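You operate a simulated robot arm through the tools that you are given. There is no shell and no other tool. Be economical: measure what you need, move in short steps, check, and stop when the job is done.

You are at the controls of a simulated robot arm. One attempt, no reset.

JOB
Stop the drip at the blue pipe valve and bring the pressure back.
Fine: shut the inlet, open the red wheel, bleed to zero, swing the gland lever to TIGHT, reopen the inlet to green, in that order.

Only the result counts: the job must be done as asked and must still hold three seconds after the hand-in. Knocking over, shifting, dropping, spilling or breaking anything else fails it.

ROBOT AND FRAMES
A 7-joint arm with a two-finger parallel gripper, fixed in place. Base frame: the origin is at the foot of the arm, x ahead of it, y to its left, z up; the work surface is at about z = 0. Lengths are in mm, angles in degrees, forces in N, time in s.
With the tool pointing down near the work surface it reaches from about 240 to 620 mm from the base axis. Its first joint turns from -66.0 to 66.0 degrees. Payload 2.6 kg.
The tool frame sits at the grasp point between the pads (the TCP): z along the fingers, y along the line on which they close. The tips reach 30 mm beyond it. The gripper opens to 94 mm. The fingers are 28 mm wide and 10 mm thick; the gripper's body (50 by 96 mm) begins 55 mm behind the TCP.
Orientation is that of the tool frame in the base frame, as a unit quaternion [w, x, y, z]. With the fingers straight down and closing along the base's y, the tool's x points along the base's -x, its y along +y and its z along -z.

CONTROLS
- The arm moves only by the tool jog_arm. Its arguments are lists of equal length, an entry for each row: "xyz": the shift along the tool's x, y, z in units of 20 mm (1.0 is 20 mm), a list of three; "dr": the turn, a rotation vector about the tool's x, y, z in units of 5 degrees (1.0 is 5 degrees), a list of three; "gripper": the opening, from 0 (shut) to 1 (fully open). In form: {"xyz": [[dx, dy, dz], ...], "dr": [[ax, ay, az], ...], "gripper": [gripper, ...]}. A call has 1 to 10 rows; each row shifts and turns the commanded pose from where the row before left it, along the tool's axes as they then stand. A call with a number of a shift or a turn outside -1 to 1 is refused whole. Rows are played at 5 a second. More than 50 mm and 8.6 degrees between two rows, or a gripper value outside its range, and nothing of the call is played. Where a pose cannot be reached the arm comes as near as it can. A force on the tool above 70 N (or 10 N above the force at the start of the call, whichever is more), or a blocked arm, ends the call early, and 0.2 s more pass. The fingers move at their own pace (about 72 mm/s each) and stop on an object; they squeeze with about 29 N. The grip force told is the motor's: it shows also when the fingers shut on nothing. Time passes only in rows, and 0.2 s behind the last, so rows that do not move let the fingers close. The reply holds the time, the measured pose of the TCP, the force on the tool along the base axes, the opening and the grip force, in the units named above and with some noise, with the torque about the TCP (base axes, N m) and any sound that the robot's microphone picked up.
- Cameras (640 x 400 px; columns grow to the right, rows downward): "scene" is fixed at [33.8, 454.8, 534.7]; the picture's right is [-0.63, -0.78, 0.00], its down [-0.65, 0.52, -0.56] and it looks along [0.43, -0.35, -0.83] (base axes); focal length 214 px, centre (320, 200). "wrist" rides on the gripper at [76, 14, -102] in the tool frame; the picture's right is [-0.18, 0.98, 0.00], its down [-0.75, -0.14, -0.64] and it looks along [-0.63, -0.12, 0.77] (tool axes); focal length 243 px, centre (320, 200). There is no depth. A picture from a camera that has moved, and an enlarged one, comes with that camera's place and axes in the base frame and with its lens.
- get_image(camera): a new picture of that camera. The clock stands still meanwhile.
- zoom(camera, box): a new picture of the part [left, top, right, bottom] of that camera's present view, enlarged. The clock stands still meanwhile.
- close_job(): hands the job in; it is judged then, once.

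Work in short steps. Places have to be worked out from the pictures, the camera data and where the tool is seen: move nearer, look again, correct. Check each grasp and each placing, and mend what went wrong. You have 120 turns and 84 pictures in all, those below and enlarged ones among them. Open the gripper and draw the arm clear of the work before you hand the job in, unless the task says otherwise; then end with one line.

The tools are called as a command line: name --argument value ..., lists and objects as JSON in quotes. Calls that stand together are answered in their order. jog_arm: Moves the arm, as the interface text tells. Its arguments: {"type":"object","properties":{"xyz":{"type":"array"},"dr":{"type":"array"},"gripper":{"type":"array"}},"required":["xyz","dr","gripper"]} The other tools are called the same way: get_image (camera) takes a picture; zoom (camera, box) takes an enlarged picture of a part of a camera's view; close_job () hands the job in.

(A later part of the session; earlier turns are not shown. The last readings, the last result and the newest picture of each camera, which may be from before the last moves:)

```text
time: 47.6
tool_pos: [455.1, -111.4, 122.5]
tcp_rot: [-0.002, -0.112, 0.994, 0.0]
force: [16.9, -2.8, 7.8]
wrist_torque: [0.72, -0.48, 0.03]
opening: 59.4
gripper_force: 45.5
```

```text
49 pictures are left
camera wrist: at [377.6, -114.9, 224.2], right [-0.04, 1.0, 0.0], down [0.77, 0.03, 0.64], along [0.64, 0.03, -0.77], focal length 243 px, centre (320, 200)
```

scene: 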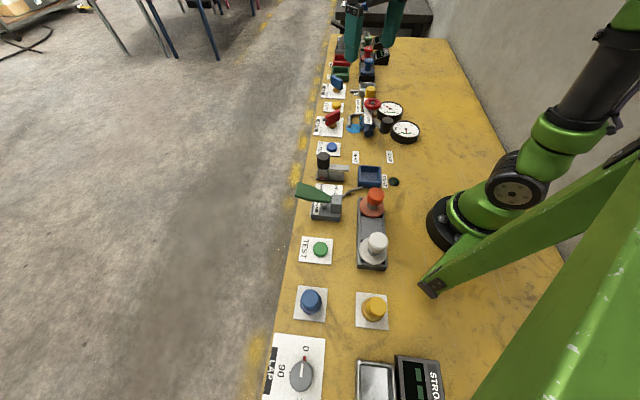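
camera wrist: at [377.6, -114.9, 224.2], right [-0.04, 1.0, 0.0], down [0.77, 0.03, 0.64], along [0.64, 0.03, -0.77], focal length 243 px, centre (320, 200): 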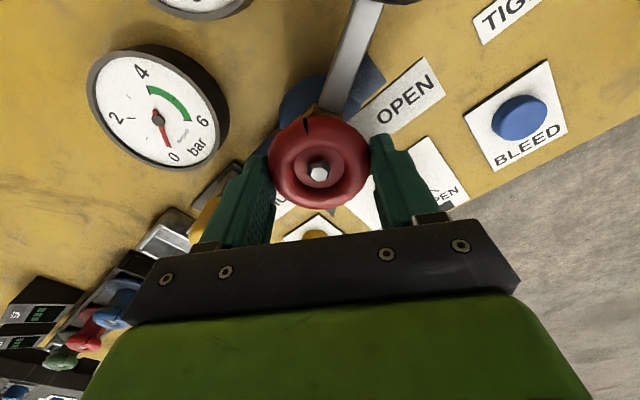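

60° remain to the OPEN side. Continuing clockwise.

jog_arm --xyz '[[0, 0, 0], [0, 0, 0], [0, 0, 0], [0, 0, 0], [0, 0, 0], [0, 0, 0], [0, 0, 0], [0, 0, 0], [0, 0, 0], [0, 0, 0]]' --dr '[[0, 0, 0.8], [0, 0, 0.8], [0, 0, 0.8], [0, 0, 0.8], [0, 0, 0.8], [0, 0, 0.8], [0, 0, 0.8], [0, 0, 0.8], [0, 0, 0.8], [0, 0, 0.8]]' --gripper '[0, 0, 0, 0, 0, 0, 0, 0, 0, 0]'

jog_arm --xyz '[[0, 0, 0], [0, 0, 0], [0, 0, 0], [0, 0, 0], [0, 0, 0]]' --dr '[[0, 0, 0.8], [0, 0, 0.8], [0, 0, 0.8], [0, 0, 0.8], [0, 0, 0.8]]' --gripper '[0, 0, 0, 0, 0]'

get_image --camera "wrist"

```text
time: 49.8
tool_pos: [454.3, -114.8, 121.6]
tcp_rot: [-0.001, 0.232, 0.973, -0.002]
force: [13.6, -17.3, -0.8]
wrist_torque: [-0.66, -0.77, 0.04]
opening: 59.4
gripper_force: 44.7
```

```text
time: 51.0
tool_pos: [453.8, -114.3, 121.7]
tcp_rot: [-0.001, 0.4, 0.917, -0.003]
force: [-2.7, -20.1, 19.6]
wrist_torque: [-0.62, -0.82, 0.06]
opening: 59.6
gripper_force: 44.6
```

```text
48 pictures are left
camera wrist: at [413.1, -48.2, 223.9], right [0.85, 0.53, -0.01], down [0.41, -0.65, 0.64], along [0.34, -0.55, -0.77], focal length 243 px, centre (320, 200)
```

wrist: 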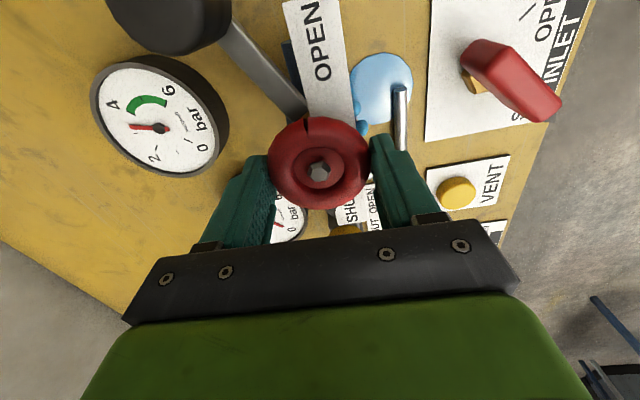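

It's back at the starting position near OPEN with no stop felt yet. I'll turn further clockwise to find the OPEN stop.

jog_arm --xyz '[[0, 0, 0], [0, 0, 0], [0, 0, 0]]' --dr '[[0, 0, 0.6], [0, 0, 0.6], [0, 0, 0]]' --gripper '[0, 0, 0]'

```text
time: 51.8
tool_pos: [453.6, -114.7, 120.5]
tcp_rot: [-0.004, 0.447, 0.895, -0.002]
force: [-14.6, -17.2, 20.8]
wrist_torque: [0.08, 0.34, 0.66]
opening: 59.2
gripper_force: 45.1
```

Torque is starting to rise (0.66). One more nudge to confirm the stop.

jog_arm --xyz '[[0, 0, 0], [0, 0, 0]]' --dr '[[0, 0, 0.5], [0, 0, 0.3]]' --gripper '[0, 0]'

zoom --camera "wrist" --box '[80, 0, 400, 220]'

```text
time: 52.4
tool_pos: [452.6, -113.1, 119.5]
tcp_rot: [-0.003, 0.478, 0.878, -0.002]
force: [-3.2, -19.5, 5.8]
wrist_torque: [0.23, -0.09, 0.22]
opening: 58.5
gripper_force: 44.9
```

```text
1.82 times, centred on (240, 110) of wrist
camera zoom: at [424.1, -41.2, 222.1], right [0.93, 0.38, -0.01], down [0.3, -0.71, 0.64], along [0.24, -0.6, -0.77], focal length 441 px, centre (466, 364)
```

zoom: 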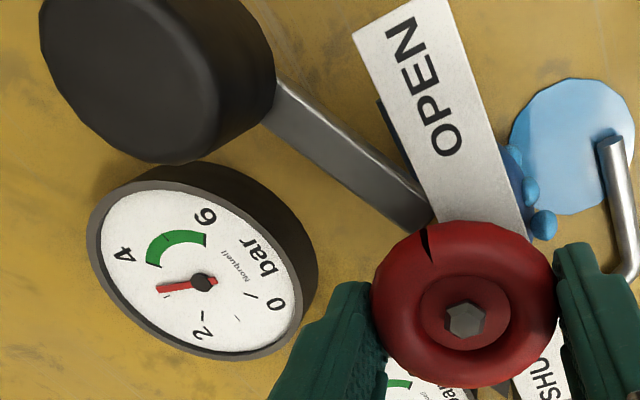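

The wheel's mark is at 135°, the same as at the start, and the grip slipped about 6° against the stop. That puts the wheel at its OPEN stop. I'll release, rise, and travel to above BLEED, closing the fingers on the way.

jog_arm --xyz '[[0, 0, 0], [0, 0, 0], [0, 0, -1], [0, 0, -1], [0, 0, -1]]' --dr '[[0, 0, 0], [0, 0, 0], [0, 0, 0], [0, 0, 0], [0, 0, 0]]' --gripper '[0.9, 0.9, 0.9, 0.9, 0.9]'

jog_arm --xyz '[[0.85, 0.49, 0], [0.85, 0.49, 0], [0.85, 0.49, 0], [0.85, 0.49, 0], [0.85, 0.49, 0], [0.85, 0.49, 0], [0.85, 0.49, 0], [0.85, 0.49, 0], [0.85, 0.49, 0]]' --dr '[[0, 0, 0], [0, 0, 0], [0, 0, 0], [0, 0, 0], [0, 0, 0], [0, 0, 0], [0, 0, 0], [0, 0, 0], [0, 0, 0]]' --gripper '[0.9, 0.5, 0.2, 0, 0, 0, 0, 0, 0]'

get_image --camera "wrist"

zoom --camera "scene" --box '[310, 70, 430, 165]'

```text
time: 53.6
tool_pos: [454.1, -113.1, 182.8]
tcp_rot: [-0.004, 0.476, 0.879, -0.001]
force: [-0.6, -0.4, 0.3]
wrist_torque: [-0.03, -0.02, -0.01]
opening: 84.4
gripper_force: 0.1
```

```text
time: 55.6
tool_pos: [446.8, 66.0, 181.8]
tcp_rot: [-0.003, 0.477, 0.879, 0.0]
force: [0.5, -0.5, -0.2]
wrist_torque: [-0.01, 0.02, 0.0]
opening: 0.2
gripper_force: 28.5
```

```text
46 pictures are left
camera wrist: at [418.1, 137.3, 284.4], right [0.92, 0.38, 0.0], down [0.3, -0.71, 0.64], along [0.24, -0.59, -0.77], focal length 243 px, centre (320, 200)
```

wrist: 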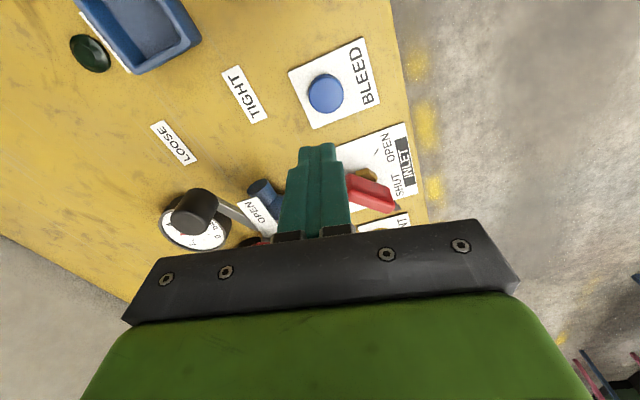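

```text
4.21 times, centred on (370, 118) of scene
camera zoom: at [33.8, 454.8, 534.7], right [-0.63, -0.78, 0.0], down [-0.65, 0.52, -0.56], along [0.43, -0.35, -0.83], focal length 903 px, centre (110, 547)
```

zoom: 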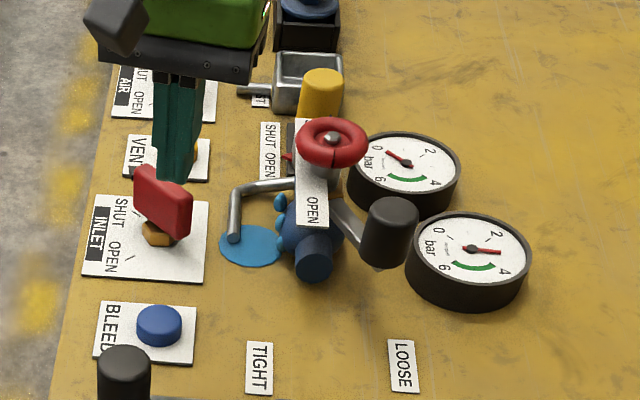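

BLEED button ≈(448,68). I'm nearly above it, so I'll lower to about 10 mm over the button.

jog_arm --xyz '[[0.06, 0.1, 1], [0, 0, 1], [0, 0, 1], [0, 0, 1], [0, 0, 1], [0, 0, 0.8]]' --dr '[[0, 0, 0], [0, 0, 0], [0, 0, 0], [0, 0, 0], [0, 0, 0], [0, 0, 0]]' --gripper '[0, 0, 0, 0, 0, 0]'

get_image --camera "wrist"

zoom --camera "scene" --box '[310, 70, 430, 165]'

```text
time: 57.0
tool_pos: [445.7, 67.3, 68.1]
tcp_rot: [-0.003, 0.477, 0.879, 0.0]
force: [-0.9, -0.4, -0.1]
wrist_torque: [-0.03, 0.02, 0.0]
opening: 0.0
gripper_force: 28.8
```

```text
44 pictures are left
camera wrist: at [415.2, 138.7, 170.5], right [0.92, 0.38, 0.0], down [0.3, -0.71, 0.64], along [0.24, -0.59, -0.77], focal length 243 px, centre (320, 200)
```

wrist: 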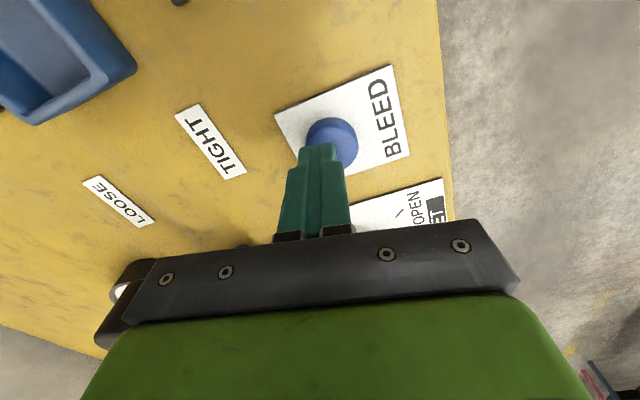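

```text
4.21 times, centred on (370, 118) of scene
camera zoom: at [33.8, 454.8, 534.7], right [-0.63, -0.78, 0.0], down [-0.65, 0.52, -0.56], along [0.43, -0.35, -0.83], focal length 903 px, centre (110, 547)
```

zoom: 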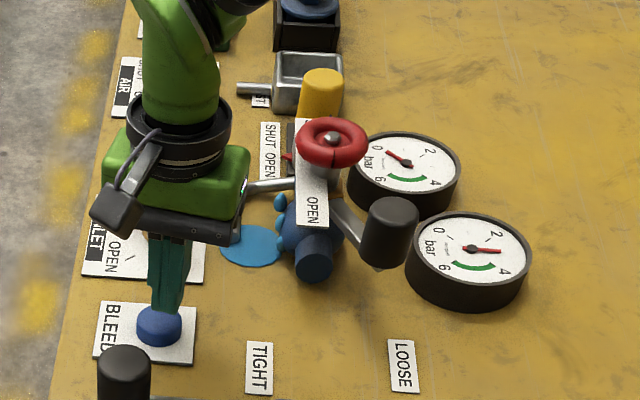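

The tip is just above the button and slightly off, so I'll shift (+3,+4) mm and press down slowly.

jog_arm --xyz '[[0.09, 0.23, 0.2], [0, 0, 0.2], [0, 0, 0.15], [0, 0, 0.15]]' --dr '[[0, 0, 0], [0, 0, 0], [0, 0, 0], [0, 0, 0]]' --gripper '[0, 0, 0, 0]'

```text
time: 58.0
tool_pos: [447.6, 71.1, 52.5]
tcp_rot: [-0.003, 0.476, 0.879, -0.002]
force: [0.1, 0.3, 0.2]
wrist_torque: [-0.01, 0.02, -0.02]
opening: 0.0
gripper_force: 29.3
```

Not in contact yet at tip z≈22. I'll press down further.

jog_arm --xyz '[[0, 0, 0.15], [0, 0, 0.15], [0, 0, 0.15], [0, 0, 0]]' --dr '[[0, 0, 0], [0, 0, 0], [0, 0, 0], [0, 0, 0]]' --gripper '[0, 0, 0, 0]'

zoom --camera "scene" --box '[310, 70, 430, 165]'

```text
time: 59.0
tool_pos: [447.3, 71.0, 43.3]
tcp_rot: [-0.003, 0.477, 0.879, 0.0]
force: [-1.5, 0.5, 2.4]
wrist_torque: [-0.05, -0.04, -0.02]
opening: 0.0
gripper_force: 29.2
heard: click
```

```text
4.21 times, centred on (370, 118) of scene
camera zoom: at [33.8, 454.8, 534.7], right [-0.63, -0.78, 0.0], down [-0.65, 0.52, -0.56], along [0.43, -0.35, -0.83], focal length 903 px, centre (110, 547)
```

zoom: 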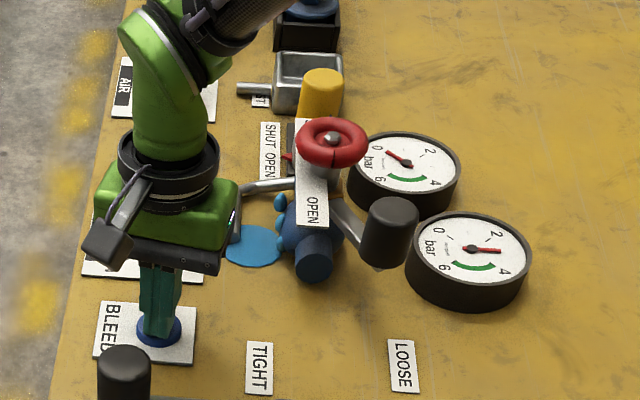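

A click, so the button is pressed. I'll hold it about 2 s and watch the gauge (now ≈2.9).

jog_arm --xyz '[[0, 0, 0.03], [0, 0, 0], [0, 0, 0], [0, 0, 0], [0, 0, 0], [0, 0, 0], [0, 0, 0], [0, 0, 0], [0, 0, 0], [0, 0, 0]]' --dr '[[0, 0, 0], [0, 0, 0], [0, 0, 0], [0, 0, 0], [0, 0, 0], [0, 0, 0], [0, 0, 0], [0, 0, 0], [0, 0, 0], [0, 0, 0]]' --gripper '[0, 0, 0, 0, 0, 0, 0, 0, 0, 0]'

zoom --camera "scene" --box '[310, 70, 430, 165]'

```text
time: 61.2
tool_pos: [448.4, 70.8, 42.1]
tcp_rot: [-0.003, 0.477, 0.879, -0.001]
force: [0.7, 0.1, 3.4]
wrist_torque: [-0.06, -0.07, -0.01]
opening: 0.0
gripper_force: 29.3
```

```text
4.21 times, centred on (370, 118) of scene
camera zoom: at [33.8, 454.8, 534.7], right [-0.63, -0.78, 0.0], down [-0.65, 0.52, -0.56], along [0.43, -0.35, -0.83], focal length 903 px, centre (110, 547)
```

zoom: 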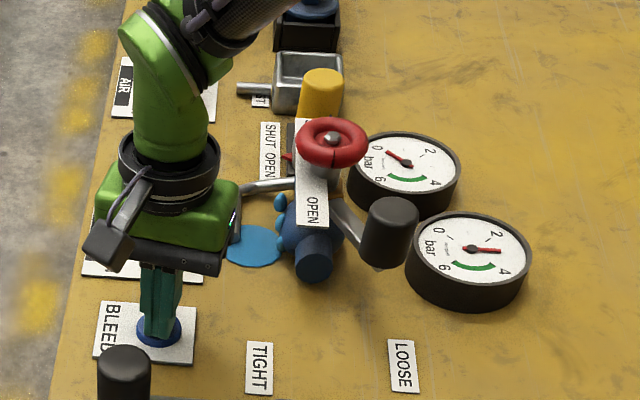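

The gauge hasn't moved (≈2.9). I'll press a bit deeper, since the stroke may not be complete.

jog_arm --xyz '[[0, 0, 0.15], [0, 0, 0.15], [0, 0, 0.1], [0, 0, 0], [0, 0, 0], [0, 0, 0], [0, 0, 0], [0, 0, 0], [0, 0, 0], [0, 0, 0]]' --dr '[[0, 0, 0], [0, 0, 0], [0, 0, 0], [0, 0, 0], [0, 0, 0], [0, 0, 0], [0, 0, 0], [0, 0, 0], [0, 0, 0], [0, 0, 0]]' --gripper '[0, 0, 0, 0, 0, 0, 0, 0, 0, 0]'

zoom --camera "scene" --box '[355, 80, 435, 150]'

```text
time: 63.4
tool_pos: [449.2, 70.8, 36.0]
tcp_rot: [-0.001, 0.477, 0.879, 0.001]
force: [-17.2, -10.2, 45.4]
wrist_torque: [-0.45, 0.42, -0.13]
opening: 0.0
gripper_force: 29.6
```

```text
5.71 times, centred on (395, 115) of scene
camera zoom: at [33.6, 454.8, 534.8], right [-0.63, -0.78, 0.0], down [-0.65, 0.52, -0.56], along [0.43, -0.35, -0.83], focal length 1226 px, centre (-109, 686)
```

zoom: 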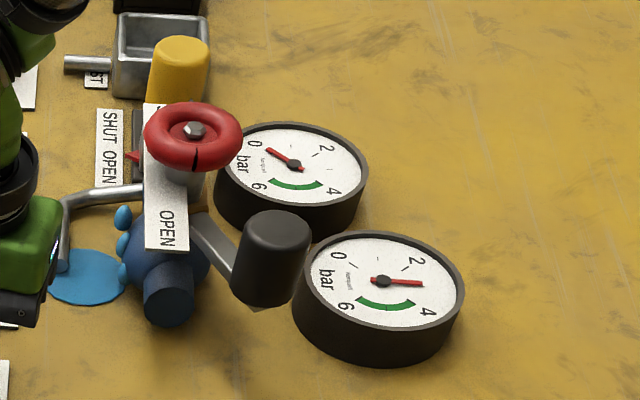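

The button is bottomed out (45 N), yet the gauge falls very slowly if at all. I'll measure it closely over another 2 s of holding.

zoom --camera "scene" --box '[385, 112, 425, 147]'

jog_arm --xyz '[[0, 0, 0], [0, 0, 0], [0, 0, 0], [0, 0, 0], [0, 0, 0], [0, 0, 0], [0, 0, 0], [0, 0, 0], [0, 0, 0], [0, 0, 0]]' --dr '[[0, 0, 0], [0, 0, 0], [0, 0, 0], [0, 0, 0], [0, 0, 0], [0, 0, 0], [0, 0, 0], [0, 0, 0], [0, 0, 0], [0, 0, 0]]' --gripper '[0, 0, 0, 0, 0, 0, 0, 0, 0, 0]'

zoom --camera "scene" --box '[385, 112, 425, 147]'

```text
11.43 times, centred on (405, 130) of scene
camera zoom: at [33.6, 454.8, 534.8], right [-0.63, -0.78, 0.0], down [-0.65, 0.52, -0.56], along [0.43, -0.35, -0.83], focal length 2451 px, centre (-651, 1006)
```

zoom: 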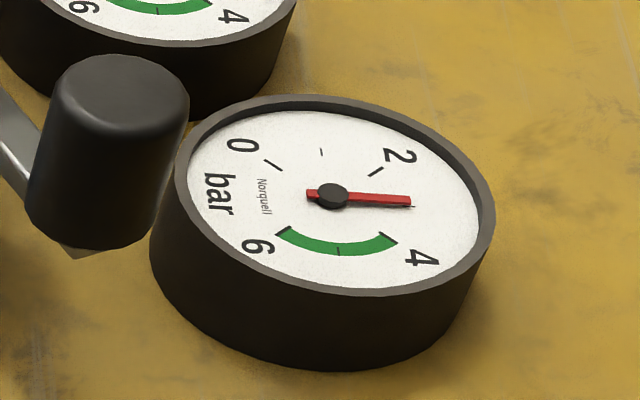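

```text
time: 65.6
tool_pos: [450.6, 71.5, 36.9]
tcp_rot: [-0.001, 0.477, 0.879, 0.002]
force: [-10.0, -6.3, 43.0]
wrist_torque: [-0.31, 0.21, -0.09]
opening: 0.1
gripper_force: 29.4
```

```text
11.43 times, centred on (405, 130) of scene
camera zoom: at [33.6, 454.8, 534.8], right [-0.63, -0.78, 0.0], down [-0.65, 0.52, -0.56], along [0.43, -0.35, -0.83], focal length 2451 px, centre (-651, 1006)
```

zoom: 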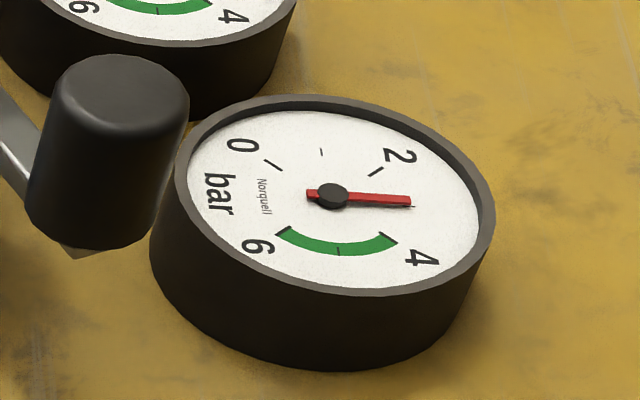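

The gauge is completely static at 2.8 bar, so the pressure is trapped and the wheel is effectively shut here. Looking back, a dark pointer under the wheel sits opposite the rim mark, and it pointed at SHUT at the start and at OPEN at the counter-clockwise stop. So counter-clockwise is open; I'll go back up to the wheel.

jog_arm --xyz '[[0, 0, -1], [0, 0, -1], [0, 0, -1], [0, 0, -1], [0, 0, -1], [0, 0, -1], [0, 0, -1], [0, 0, -0.4]]' --dr '[[0, 0, 0], [0, 0, 0], [0, 0, 0], [0, 0, 0], [0, 0, 0], [0, 0, 0], [0, 0, 0], [0, 0, 0]]' --gripper '[0, 0, 0, 0.3, 0.6, 1, 1, 1]'

jog_arm --xyz '[[-0.86, -0.54, 0], [-0.86, -0.54, 0], [-0.86, -0.54, 0], [-0.86, -0.54, 0], [-0.86, -0.54, 0], [-0.86, -0.54, 0], [-0.86, -0.54, 0], [-0.86, -0.54, 0], [-0.86, -0.54, 0]]' --dr '[[0, 0, 0], [0, 0, 0], [0, 0, 0], [0, 0, 0], [0, 0, 0], [0, 0, 0], [0, 0, 0], [0, 0, 0], [0, 0, 0]]' --gripper '[1, 1, 1, 1, 1, 1, 1, 1, 1]'

get_image --camera "wrist"

```text
time: 67.4
tool_pos: [449.0, 70.3, 181.6]
tcp_rot: [-0.003, 0.477, 0.879, 0.0]
force: [0.3, -0.5, 0.6]
wrist_torque: [0.01, -0.03, -0.01]
opening: 94.0
gripper_force: 0.0
```

```text
time: 69.4
tool_pos: [453.3, -113.3, 181.8]
tcp_rot: [-0.003, 0.476, 0.88, 0.0]
force: [1.1, 0.3, -0.4]
wrist_torque: [0.0, 0.0, 0.02]
opening: 94.0
gripper_force: 0.2
```

```text
37 pictures are left
camera wrist: at [423.2, -41.4, 283.7], right [0.92, 0.38, -0.01], down [0.3, -0.71, 0.64], along [0.24, -0.59, -0.77], focal length 243 px, centre (320, 200)
```

wrist: 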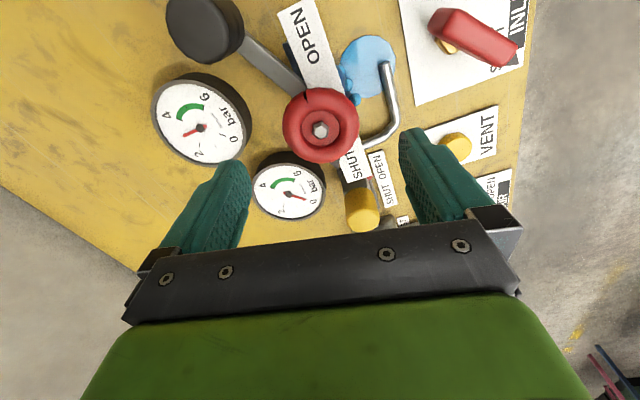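

Centred above the wheel. I'll lower, close, and start turning counter-clockwise.

jog_arm --xyz '[[0, 0, 1], [0, 0, 1], [0, 0, 1], [0, 0, 0], [0, 0, 0], [0, 0, 0], [0, 0, 0]]' --dr '[[0, 0, 0], [0, 0, 0], [0, 0, 0], [0, 0, 0], [0, 0, 0], [0, 0, 0], [0, 0, 0]]' --gripper '[1, 1, 1, 0, 0, 0, 0]'

jog_arm --xyz '[[0, 0, 0], [0, 0, 0], [0, 0, 0], [0, 0, 0], [0, 0, 0], [0, 0, 0], [0, 0, 0], [0, 0, 0], [0, 0, 0], [0, 0, 0]]' --dr '[[0, 0, -0.8], [0, 0, -0.8], [0, 0, -0.8], [0, 0, -0.8], [0, 0, -0.8], [0, 0, -0.8], [0, 0, -0.8], [0, 0, -0.8], [0, 0, -0.8], [0, 0, -0.8]]' --gripper '[0, 0, 0, 0, 0, 0, 0, 0, 0, 0]'

```text
time: 71.0
tool_pos: [453.1, -113.4, 120.8]
tcp_rot: [-0.003, 0.477, 0.879, -0.001]
force: [-4.3, -4.1, -0.9]
wrist_torque: [0.37, -0.38, 0.0]
opening: 58.4
gripper_force: 45.0
```

```text
time: 73.2
tool_pos: [451.9, -112.3, 121.6]
tcp_rot: [-0.003, 0.146, 0.989, 0.0]
force: [12.2, -15.8, -21.6]
wrist_torque: [-0.4, 0.13, -0.03]
opening: 57.8
gripper_force: 45.1
```

Turning smoothly. Continuing counter-clockwise.

jog_arm --xyz '[[0, 0, 0], [0, 0, 0], [0, 0, 0], [0, 0, 0], [0, 0, 0], [0, 0, 0], [0, 0, 0], [0, 0, 0], [0, 0, 0], [0, 0, 0]]' --dr '[[0, 0, -0.8], [0, 0, -0.8], [0, 0, -0.8], [0, 0, -0.8], [0, 0, -0.8], [0, 0, -0.8], [0, 0, -0.8], [0, 0, -0.8], [0, 0, -0.8], [0, 0, -0.8]]' --gripper '[0, 0, 0, 0, 0, 0, 0, 0, 0, 0]'

jog_arm --xyz '[[0, 0, 0], [0, 0, 0], [0, 0, 0], [0, 0, 0], [0, 0, 0], [0, 0, 0], [0, 0, 0], [0, 0, 0], [0, 0, 0], [0, 0, 0]]' --dr '[[0, 0, -0.8], [0, 0, -0.8], [0, 0, -0.8], [0, 0, -0.8], [0, 0, -0.8], [0, 0, -0.8], [0, 0, -0.8], [0, 0, -0.8], [0, 0, -0.8], [0, 0, -0.8]]' --gripper '[0, 0, 0, 0, 0, 0, 0, 0, 0, 0]'

```text
time: 75.4
tool_pos: [452.4, -113.0, 122.1]
tcp_rot: [-0.003, -0.2, 0.98, 0.0]
force: [8.3, -19.1, -27.4]
wrist_torque: [-0.16, -0.79, -0.01]
opening: 57.8
gripper_force: 44.8
```

```text
time: 77.6
tool_pos: [451.3, -113.5, 122.9]
tcp_rot: [0.0, -0.524, 0.852, 0.0]
force: [29.6, -22.0, -26.9]
wrist_torque: [0.54, 0.29, -0.03]
opening: 57.5
gripper_force: 44.9
```

120° turned. I'll relieve the side load a little and continue to the stop.

jog_arm --xyz '[[0.02, -0.12, 0.06], [0, 0, 0], [0, 0, 0], [0, 0, 0], [0, 0, 0], [0, 0, 0], [0, 0, 0], [0, 0, 0], [0, 0, 0], [0, 0, 0]]' --dr '[[0, 0, -0.8], [0, 0, -0.8], [0, 0, -0.8], [0, 0, -0.8], [0, 0, -0.8], [0, 0, -0.8], [0, 0, -0.8], [0, 0, -0.8], [0, 0, -0.8], [0, 0, -0.8]]' --gripper '[0, 0, 0, 0, 0, 0, 0, 0, 0, 0]'

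jog_arm --xyz '[[0, 0, 0], [0, 0, 0], [0, 0, 0], [0, 0, 0], [0, 0, 0], [0, 0, 0]]' --dr '[[0, 0, -0.8], [0, 0, -0.8], [0, 0, -0.8], [0, 0, -0.8], [0, 0, -0.8], [0, 0, -0.6]]' --gripper '[0, 0, 0, 0, 0, 0]'

get_image --camera "wrist"

```text
time: 79.8
tool_pos: [452.3, -113.4, 122.2]
tcp_rot: [0.003, 0.782, -0.623, -0.003]
force: [-38.2, -9.7, 37.5]
wrist_torque: [-0.59, 0.41, -0.02]
opening: 57.8
gripper_force: 45.3
```

```text
time: 81.2
tool_pos: [452.3, -112.8, 119.1]
tcp_rot: [0.0, 0.891, -0.454, -0.005]
force: [-24.0, -9.2, 23.3]
wrist_torque: [0.45, 0.29, -1.07]
opening: 58.3
gripper_force: 45.0
```

```text
36 pictures are left
camera wrist: at [486.4, -183.0, 221.5], right [-0.9, -0.43, 0.01], down [-0.32, 0.69, 0.65], along [-0.28, 0.58, -0.76], focal length 243 px, centre (320, 200)
```

wrist: 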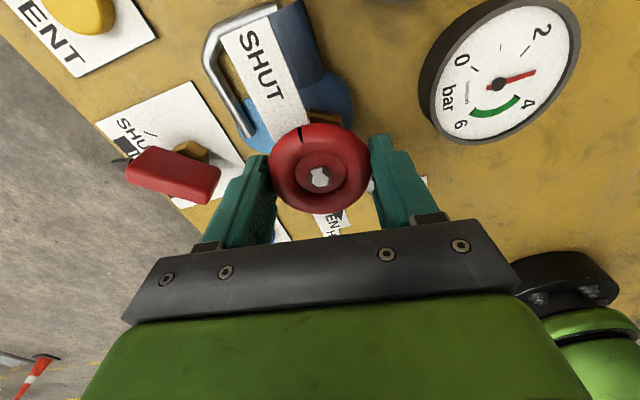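

The stop is reached again (-1.07 Nm). I'll zoom under the wheel to confirm the pointer is at OPEN.

zoom --camera "wrist" --box '[270, 110, 400, 245]'

```text
2.96 times, centred on (335, 178) of wrist
camera zoom: at [486.4, -183.0, 221.5], right [-0.9, -0.43, 0.01], down [-0.32, 0.69, 0.65], along [-0.28, 0.58, -0.76], focal length 719 px, centre (276, 267)
```

zoom: 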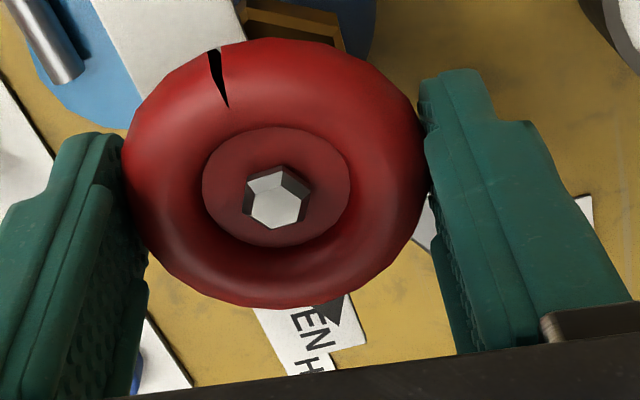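

Confirmed: a dark cone pointer under the wheel lies over OPEN. I'll release, rise, and unwind the wrist by 100° before going to BLEED.

jog_arm --xyz '[[0, 0, 0], [0, 0, 0], [0, 0, -1], [0, 0, -1], [0, 0, -1]]' --dr '[[0, 0, 0], [0, 0, 0], [0, 0, 0], [0, 0, 0], [0, 0, 0]]' --gripper '[0.9, 0.9, 0.9, 0.9, 0.9]'

jog_arm --xyz '[[0, 0, 0], [0, 0, 0], [0, 0, 0], [0, 0, 0], [0, 0, 0], [0, 0, 0], [0, 0, 0], [0, 0, 0], [0, 0, 0], [0, 0, 0]]' --dr '[[0, 0, 1], [0, 0, 1], [0, 0, 1], [0, 0, 1], [0, 0, 1], [0, 0, 1], [0, 0, 1], [0, 0, 1], [0, 0, 1], [0, 0, 1]]' --gripper '[0.5, 0, 0, 0, 0, 0, 0, 0, 0, 0]'

jog_arm --xyz '[[0, 0, 0], [0, 0, 0], [0, 0, 0], [0, 0, 0], [0, 0, 0], [0, 0, 0], [0, 0, 0], [0, 0, 0], [0, 0, 0], [0, 0, 0]]' --dr '[[0, 0, 1], [0, 0, 1], [0, 0, 1], [0, 0, 1], [0, 0, 1], [0, 0, 1], [0, 0, 1], [0, 0, 1], [0, 0, 1], [0, 0, 1]]' --gripper '[0, 0, 0, 0, 0, 0, 0, 0, 0, 0]'

```text
time: 82.4
tool_pos: [454.2, -114.4, 179.8]
tcp_rot: [0.001, 0.891, -0.454, -0.002]
force: [0.9, -0.7, -1.3]
wrist_torque: [0.01, -0.01, 0.0]
opening: 84.5
gripper_force: 0.1
```

```text
time: 84.6
tool_pos: [454.0, -114.0, 179.8]
tcp_rot: [-0.001, -0.616, 0.788, 0.002]
force: [-0.4, 1.4, -0.1]
wrist_torque: [0.01, 0.0, 0.01]
opening: 0.2
gripper_force: 29.1
```

```text
time: 86.8
tool_pos: [453.0, -112.9, 180.8]
tcp_rot: [-0.003, -0.224, 0.975, 0.003]
force: [0.6, 1.0, 0.2]
wrist_torque: [0.01, 0.01, 0.01]
opening: 0.0
gripper_force: 29.0
```

Now over to BLEED and down to just above it.

jog_arm --xyz '[[-0.419, 0.933, 0], [-0.419, 0.933, 0], [-0.419, 0.933, 0], [-0.419, 0.933, 0], [-0.419, 0.933, 0], [-0.419, 0.933, 0], [-0.419, 0.933, 0], [-0.419, 0.933, 0], [-0.419, 0.933, 0]]' --dr '[[0, 0, 0], [0, 0, 0], [0, 0, 0], [0, 0, 0], [0, 0, 0], [0, 0, 0], [0, 0, 0], [0, 0, 0], [0, 0, 0]]' --gripper '[0, 0, 0, 0, 0, 0, 0, 0, 0]'

jog_arm --xyz '[[0, 0, 1], [0, 0, 1], [0, 0, 1], [0, 0, 1], [0, 0, 1], [0, 0, 1], [0, 0, 0.3]]' --dr '[[0, 0, 0], [0, 0, 0], [0, 0, 0], [0, 0, 0], [0, 0, 0], [0, 0, 0], [0, 0, 0]]' --gripper '[0, 0, 0, 0, 0, 0, 0]'

get_image --camera "wrist"

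```text
time: 88.8
tool_pos: [446.7, 72.1, 180.9]
tcp_rot: [-0.003, -0.224, 0.974, 0.002]
force: [-0.9, -0.3, -0.2]
wrist_torque: [-0.03, -0.01, 0.03]
opening: 0.1
gripper_force: 29.0
```

```text
time: 90.4
tool_pos: [446.7, 72.2, 55.0]
tcp_rot: [-0.003, -0.225, 0.974, 0.001]
force: [0.0, -1.0, -0.5]
wrist_torque: [-0.03, -0.03, -0.01]
opening: 0.1
gripper_force: 29.0
```

```text
34 pictures are left
camera wrist: at [372.1, 52.3, 156.8], right [-0.27, 0.96, 0.0], down [0.74, 0.2, 0.64], along [0.61, 0.17, -0.77], focal length 243 px, centre (320, 200)
```

wrist: 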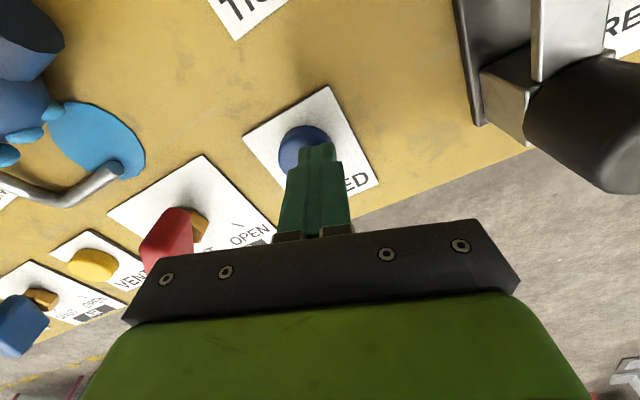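

The tip is about 4 mm off in y. I'll correct and press down 15 mm, then hold.

jog_arm --xyz '[[0.09, -0.18, 0.15], [0, 0, 0.3], [0, 0, 0.3], [0, 0, 0], [0, 0, 0], [0, 0, 0], [0, 0, 0], [0, 0, 0]]' --dr '[[0, 0, 0], [0, 0, 0], [0, 0, 0], [0, 0, 0], [0, 0, 0], [0, 0, 0], [0, 0, 0], [0, 0, 0]]' --gripper '[0, 0, 0, 0, 0, 0, 0, 0]'

zoom --camera "scene" --box '[355, 80, 435, 150]'

```text
time: 92.2
tool_pos: [447.9, 67.2, 41.6]
tcp_rot: [-0.002, -0.226, 0.974, 0.002]
force: [-1.0, 1.0, 3.8]
wrist_torque: [0.06, 0.0, 0.0]
opening: 0.1
gripper_force: 29.3
heard: click
```

```text
5.71 times, centred on (395, 115) of scene
camera zoom: at [33.8, 454.8, 534.7], right [-0.63, -0.78, 0.0], down [-0.65, 0.52, -0.56], along [0.43, -0.35, -0.83], focal length 1226 px, centre (-109, 686)
```

zoom: 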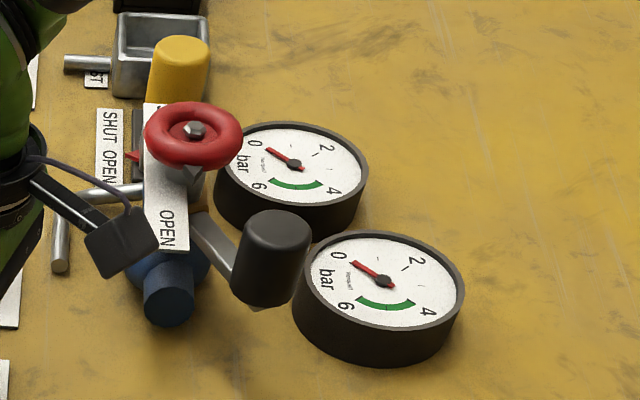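

It's bleeding: the gauge is nearly at 0. I'll hold for 3 s more.

jog_arm --xyz '[[0, 0, 0.05], [0, 0, 0], [0, 0, 0], [0, 0, 0], [0, 0, 0], [0, 0, 0], [0, 0, 0], [0, 0, 0], [0, 0, 0], [0, 0, 0]]' --dr '[[0, 0, 0], [0, 0, 0], [0, 0, 0], [0, 0, 0], [0, 0, 0], [0, 0, 0], [0, 0, 0], [0, 0, 0], [0, 0, 0], [0, 0, 0]]' --gripper '[0, 0, 0, 0, 0, 0, 0, 0, 0, 0]'

jog_arm --xyz '[[0, 0, 0], [0, 0, 0], [0, 0, 0], [0, 0, 0], [0, 0, 0], [0, 0, 0], [0, 0, 0], [0, 0, 0], [0, 0, 0], [0, 0, 0]]' --dr '[[0, 0, 0], [0, 0, 0], [0, 0, 0], [0, 0, 0], [0, 0, 0], [0, 0, 0], [0, 0, 0], [0, 0, 0], [0, 0, 0], [0, 0, 0]]' --gripper '[0, 0, 0, 0, 0, 0, 0, 0, 0, 0]'

zoom --camera "scene" --box '[355, 80, 435, 150]'

```text
time: 94.4
tool_pos: [447.5, 66.8, 40.0]
tcp_rot: [-0.002, -0.226, 0.974, 0.002]
force: [4.2, 3.6, 10.9]
wrist_torque: [0.13, -0.17, 0.01]
opening: 0.1
gripper_force: 29.6
```

```text
time: 96.6
tool_pos: [447.1, 67.2, 40.1]
tcp_rot: [-0.002, -0.225, 0.974, 0.001]
force: [2.7, 1.1, 11.8]
wrist_torque: [0.06, -0.15, 0.0]
opening: 0.0
gripper_force: 28.4
```

```text
5.71 times, centred on (395, 115) of scene
camera zoom: at [33.8, 454.8, 534.8], right [-0.63, -0.78, 0.0], down [-0.65, 0.52, -0.56], along [0.43, -0.35, -0.83], focal length 1226 px, centre (-109, 686)
```

zoom: 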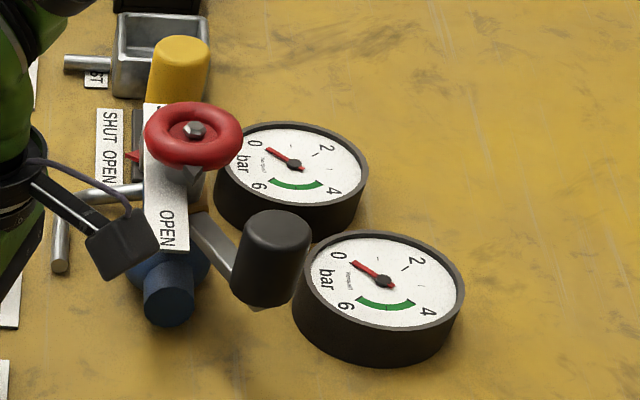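

Zero bar. Next is the gland lever: the pivot is the wheel stem (452,-112), the knob is at ≈(362,-85) with top z≈105, radius 94, angle 163°, and TIGHT is at ≈120°. I'll release BLEED, rise, turn the fingers tangential, and go over the knob.

jog_arm --xyz '[[0, 0, -1], [0, 0, -1], [0, 0, -1], [0, 0, -1], [0, 0, -1], [0, 0, -1], [0, 0, -1]]' --dr '[[0, 0, 0], [0, 0, 0], [0, 0, 1], [0, 0, 1], [0, 0, 1], [0, 0, 1], [0, 0, 0]]' --gripper '[0, 0, 0, 0.3, 0.7, 1, 1]'

jog_arm --xyz '[[0, 0, 0], [0, 0, 0], [0, 0, 0], [0, 0, 0], [0, 0, 0]]' --dr '[[0, 0, 1], [0, 0, 1], [0, 0, 1], [0, 0, 1], [0, 0, 0.6]]' --gripper '[1, 1, 1, 1, 1]'

jog_arm --xyz '[[0.204, -0.944, 0], [0.204, -0.944, 0], [0.204, -0.944, 0], [0.204, -0.944, 0], [0.204, -0.944, 0], [0.204, -0.944, 0], [0.204, -0.944, 0], [0.204, -0.944, 0], [0.204, -0.944, 0]]' --dr '[[0, 0, 0], [0, 0, 0], [0, 0, 0], [0, 0, 0], [0, 0, 0], [0, 0, 0], [0, 0, 0], [0, 0, 0], [0, 0, 0]]' --gripper '[1, 1, 1, 1, 1, 1, 1, 1, 1]'

get_image --camera "wrist"

zoom --camera "scene" --box '[320, 70, 440, 165]'

```text
time: 98.2
tool_pos: [448.0, 67.0, 178.0]
tcp_rot: [-0.003, -0.053, 0.999, 0.001]
force: [-0.7, -0.1, -0.2]
wrist_torque: [0.01, 0.0, 0.03]
opening: 94.0
gripper_force: 0.1
```

```text
time: 99.4
tool_pos: [447.9, 66.8, 178.3]
tcp_rot: [-0.003, 0.148, 0.989, 0.001]
force: [-0.3, 0.9, -0.8]
wrist_torque: [-0.02, -0.02, -0.01]
opening: 93.8
gripper_force: 0.1
```

```text
time: 101.4
tool_pos: [362.7, -85.3, 180.0]
tcp_rot: [-0.004, 0.148, 0.989, 0.0]
force: [0.3, 0.7, -0.5]
wrist_torque: [0.01, 0.0, 0.01]
opening: 94.0
gripper_force: 0.0
```

```text
31 pictures are left
camera wrist: at [294.8, -49.4, 282.4], right [0.46, 0.89, 0.0], down [0.68, -0.36, 0.64], along [0.56, -0.3, -0.77], focal length 243 px, centre (320, 200)
```

wrist: 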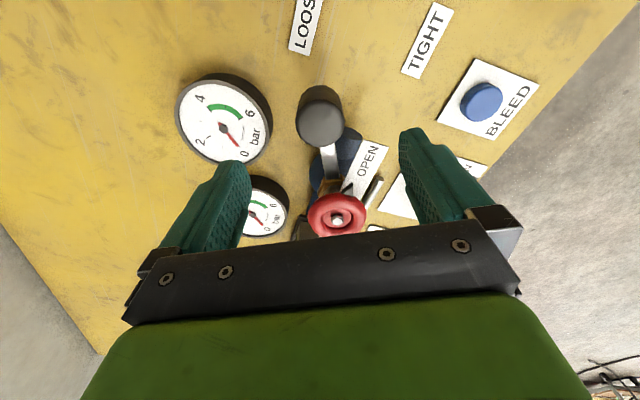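

```text
4.21 times, centred on (380, 118) of scene
camera zoom: at [33.8, 454.8, 534.7], right [-0.63, -0.78, 0.0], down [-0.65, 0.52, -0.56], along [0.43, -0.35, -0.83], focal length 903 px, centre (67, 547)
```

zoom: 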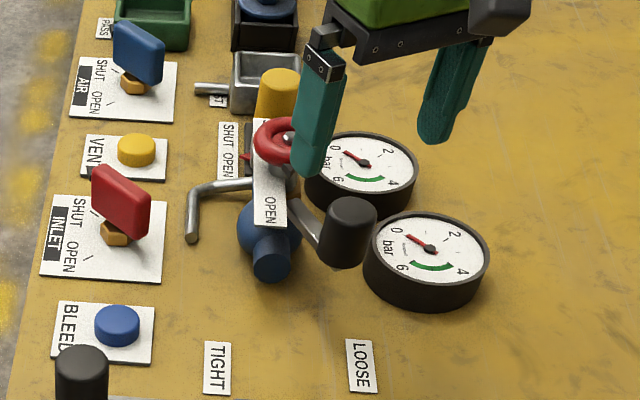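

Pressure stays at zero and the puddle is gone. The knob is centred between the fingers, so I'll lower to z≈102 and close on it.

jog_arm --xyz '[[0.12, 0, 0.9], [0, 0, 1], [0, 0, 1], [0, 0, 1], [0, 0, 0], [0, 0, 0], [0, 0, 0], [0, 0, 0]]' --dr '[[0, 0, 0], [0, 0, 0], [0, 0, 0], [0, 0, 0], [0, 0, 0], [0, 0, 0], [0, 0, 0], [0, 0, 0]]' --gripper '[1, 1, 1, 1, 0, 0, 0, 0]'

get_image --camera "wrist"

```text
time: 103.2
tool_pos: [358.8, -84.2, 101.4]
tcp_rot: [-0.003, 0.147, 0.989, 0.001]
force: [1.5, 0.0, -7.0]
wrist_torque: [-0.15, -0.17, 0.01]
opening: 37.3
gripper_force: 45.7
```

```text
29 pictures are left
camera wrist: at [290.6, -47.3, 204.0], right [0.46, 0.89, 0.0], down [0.68, -0.36, 0.64], along [0.56, -0.3, -0.77], focal length 243 px, centre (320, 200)
```

wrist: 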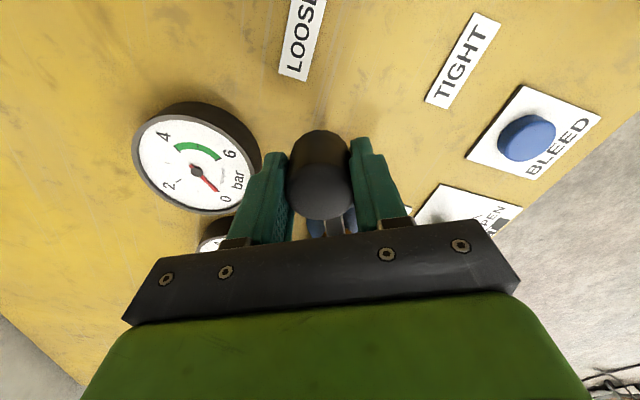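

Knob gripped (37 mm). I'll swing it along its arc, 3° and 5.1 mm per row, clockwise toward TIGHT.

jog_arm --xyz '[[-0.007, 0.254, 0], [-0.007, 0.254, 0], [-0.007, 0.254, 0], [-0.007, 0.254, 0], [-0.007, 0.254, 0]]' --dr '[[0, 0, 0.6], [0, 0, 0.6], [0, 0, 0.6], [0, 0, 0.6], [0, 0, 0.6]]' --gripper '[0, 0, 0, 0, 0]'

get_image --camera "wrist"

```text
time: 104.4
tool_pos: [369.6, -60.8, 101.8]
tcp_rot: [-0.005, 0.276, 0.961, -0.001]
force: [-0.8, 1.8, -27.2]
wrist_torque: [1.09, 0.04, 0.17]
opening: 37.4
gripper_force: 44.9
```

```text
28 pictures are left
camera wrist: at [313.4, -7.9, 204.4], right [0.68, 0.73, -0.01], down [0.57, -0.52, 0.63], along [0.46, -0.43, -0.77], focal length 243 px, centre (320, 200)
```

wrist: 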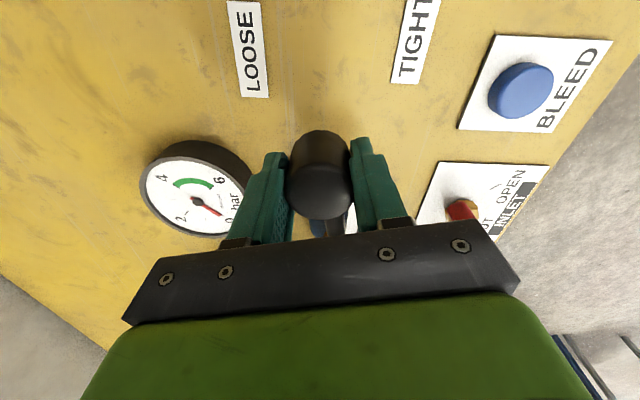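

The lever moves smoothly. Continuing along the arc.

jog_arm --xyz '[[-0.007, 0.254, 0.04], [-0.007, 0.254, 0], [-0.007, 0.254, 0], [-0.007, 0.254, 0], [-0.007, 0.254, 0], [-0.007, 0.254, 0]]' --dr '[[0, 0, 0.6], [0, 0, 0.6], [0, 0, 0.6], [0, 0, 0.6], [0, 0, 0.6], [0, 0, 0.6]]' --gripper '[0, 0, 0, 0, 0, 0]'

get_image --camera "wrist"

```text
time: 105.8
tool_pos: [392.4, -36.4, 101.2]
tcp_rot: [-0.001, 0.423, 0.906, 0.0]
force: [-10.9, 7.2, 15.5]
wrist_torque: [0.71, -0.36, -0.42]
opening: 37.2
gripper_force: 44.8
```

```text
27 pictures are left
camera wrist: at [353.4, 31.3, 203.9], right [0.87, 0.49, 0.0], down [0.38, -0.67, 0.64], along [0.31, -0.56, -0.77], focal length 243 px, centre (320, 200)
```

wrist: 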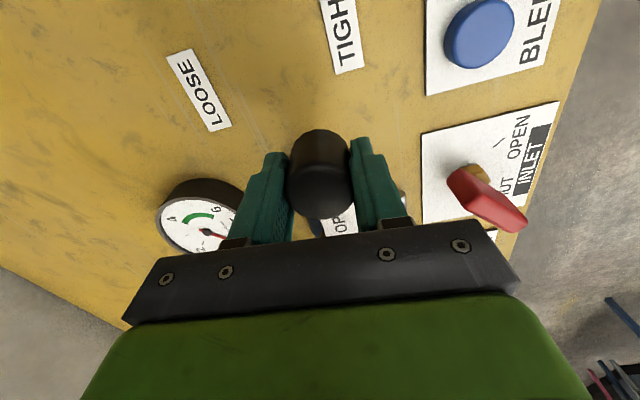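

It's at 128° now. I'll continue to the stop near 120°.

jog_arm --xyz '[[-0.007, 0.254, 0], [-0.007, 0.254, 0], [-0.007, 0.254, 0]]' --dr '[[0, 0, 0.6], [0, 0, 0.6], [0, 0, 0.6]]' --gripper '[0, 0, 0]'

zoom --camera "scene" --box '[320, 70, 440, 165]'

```text
time: 106.6
tool_pos: [404.3, -27.8, 101.0]
tcp_rot: [-0.001, 0.491, 0.871, 0.001]
force: [-4.6, 11.0, 29.4]
wrist_torque: [-0.48, 0.17, 0.04]
opening: 37.4
gripper_force: 45.1
```

```text
4.21 times, centred on (380, 118) of scene
camera zoom: at [33.7, 454.8, 534.7], right [-0.63, -0.78, 0.0], down [-0.65, 0.52, -0.56], along [0.43, -0.35, -0.83], focal length 903 px, centre (67, 547)
```

zoom: 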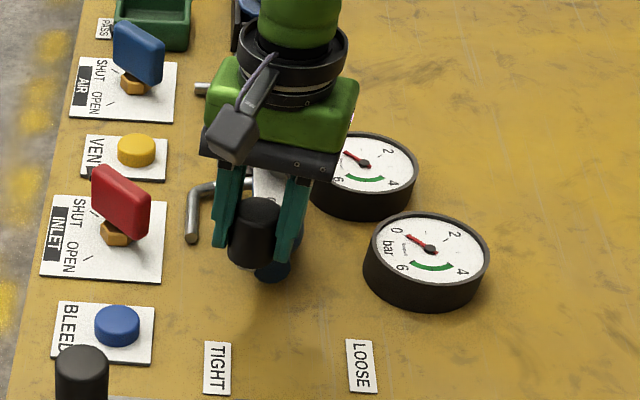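

It's at 119.5° with no stop felt. I'll push a bit further in finer steps to find it.

jog_arm --xyz '[[-0.005, 0.17, 0], [-0.005, 0.17, 0], [-0.005, 0.17, 0]]' --dr '[[0, 0, 0.4], [0, 0, 0.4], [0, 0, 0.4]]' --gripper '[0, 0, 0]'

```text
time: 107.4
tool_pos: [413.2, -23.9, 102.3]
tcp_rot: [-0.002, 0.536, 0.844, 0.0]
force: [3.3, 7.6, 18.8]
wrist_torque: [0.39, -0.9, 0.53]
opening: 37.5
gripper_force: 44.9
```

114° and still free. A little further, checking for the stop.

jog_arm --xyz '[[-0.005, 0.17, 0], [-0.005, 0.17, 0], [0, 0, 0]]' --dr '[[0, 0, 0.4], [0, 0, 0.4], [0, 0, 0]]' --gripper '[0, 0, 0]'

get_image --camera "wrist"

```text
time: 108.2
tool_pos: [419.3, -20.3, 101.1]
tcp_rot: [-0.002, 0.567, 0.824, 0.0]
force: [-1.6, 2.5, 28.8]
wrist_torque: [0.21, -0.7, -0.01]
opening: 37.3
gripper_force: 44.9
```

```text
25 pictures are left
camera wrist: at [405.0, 55.4, 203.4], right [0.98, 0.18, 0.0], down [0.14, -0.76, 0.64], along [0.11, -0.63, -0.77], focal length 243 px, centre (320, 200)
```

wrist: 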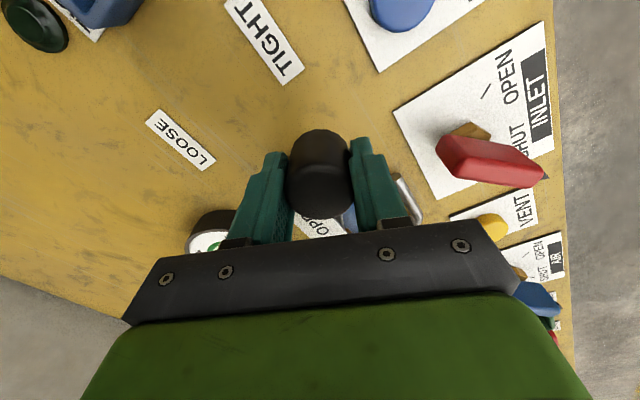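

Now 109.6°, past TIGHT with no stop, and a finger is getting near the spout. The TIGHT label is at 120.5°, so I'll bring the lever back to point at it.

jog_arm --xyz '[[-0.005, -0.178, 0.02], [-0.005, -0.178, 0], [-0.005, -0.178, 0], [-0.005, -0.178, 0], [-0.005, -0.178, 0], [0, 0, 0]]' --dr '[[0, 0, -0.42], [0, 0, -0.42], [0, 0, -0.42], [0, 0, -0.42], [0, 0, -0.42], [0, 0, 0]]' --gripper '[0, 0, 0, 0, 0, 0]'

```text
time: 109.6
tool_pos: [402.8, -29.0, 101.4]
tcp_rot: [-0.001, 0.488, 0.873, 0.001]
force: [-4.2, 9.6, 35.4]
wrist_torque: [0.65, -0.39, 0.02]
opening: 37.4
gripper_force: 45.3
```

The lever is at 120.6°. I'll release, rise and check it against the label.

jog_arm --xyz '[[0, 0, 0], [0, 0, 0], [0, 0, 0], [0, 0, -1], [0, 0, -1], [0, 0, -1], [0, 0, -1]]' --dr '[[0, 0, 0], [0, 0, 0], [0, 0, 0], [0, 0, 0], [0, 0, 0], [0, 0, 0], [0, 0, 0]]' --gripper '[0.8, 0.8, 0.8, 0.8, 0.8, 0.8, 0.8]'

get_image --camera "wrist"

zoom --camera "scene" --box '[320, 70, 440, 165]'

```text
time: 111.2
tool_pos: [401.4, -30.8, 179.8]
tcp_rot: [-0.003, 0.488, 0.873, -0.001]
force: [0.6, -1.0, -0.7]
wrist_torque: [-0.02, -0.03, 0.01]
opening: 74.9
gripper_force: 0.0
```

```text
24 pictures are left
camera wrist: at [374.2, 41.3, 282.8], right [0.93, 0.36, -0.01], down [0.28, -0.72, 0.64], along [0.22, -0.6, -0.77], focal length 243 px, centre (320, 200)
```

wrist: 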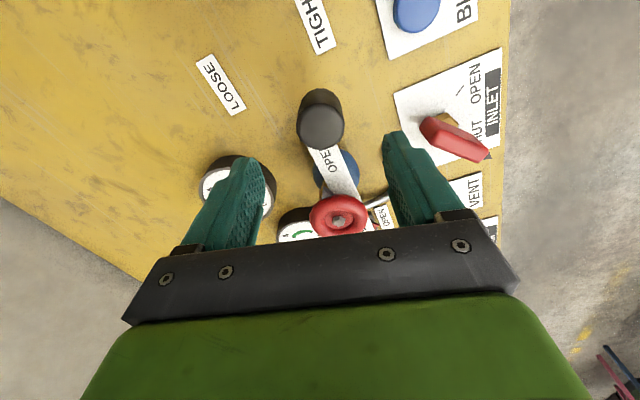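

```text
4.21 times, centred on (380, 118) of scene
camera zoom: at [33.8, 454.8, 534.7], right [-0.63, -0.78, 0.0], down [-0.65, 0.52, -0.56], along [0.43, -0.35, -0.83], focal length 903 px, centre (67, 547)
```

zoom: 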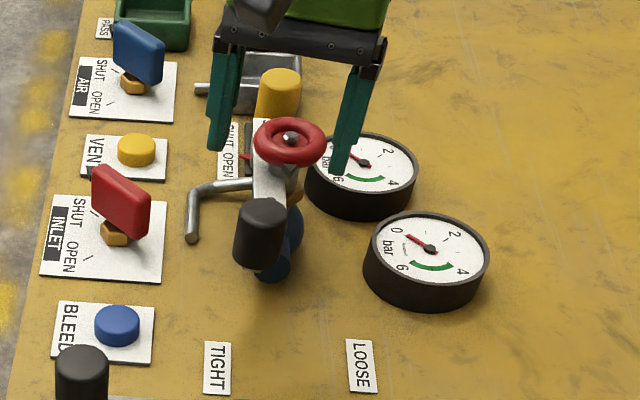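

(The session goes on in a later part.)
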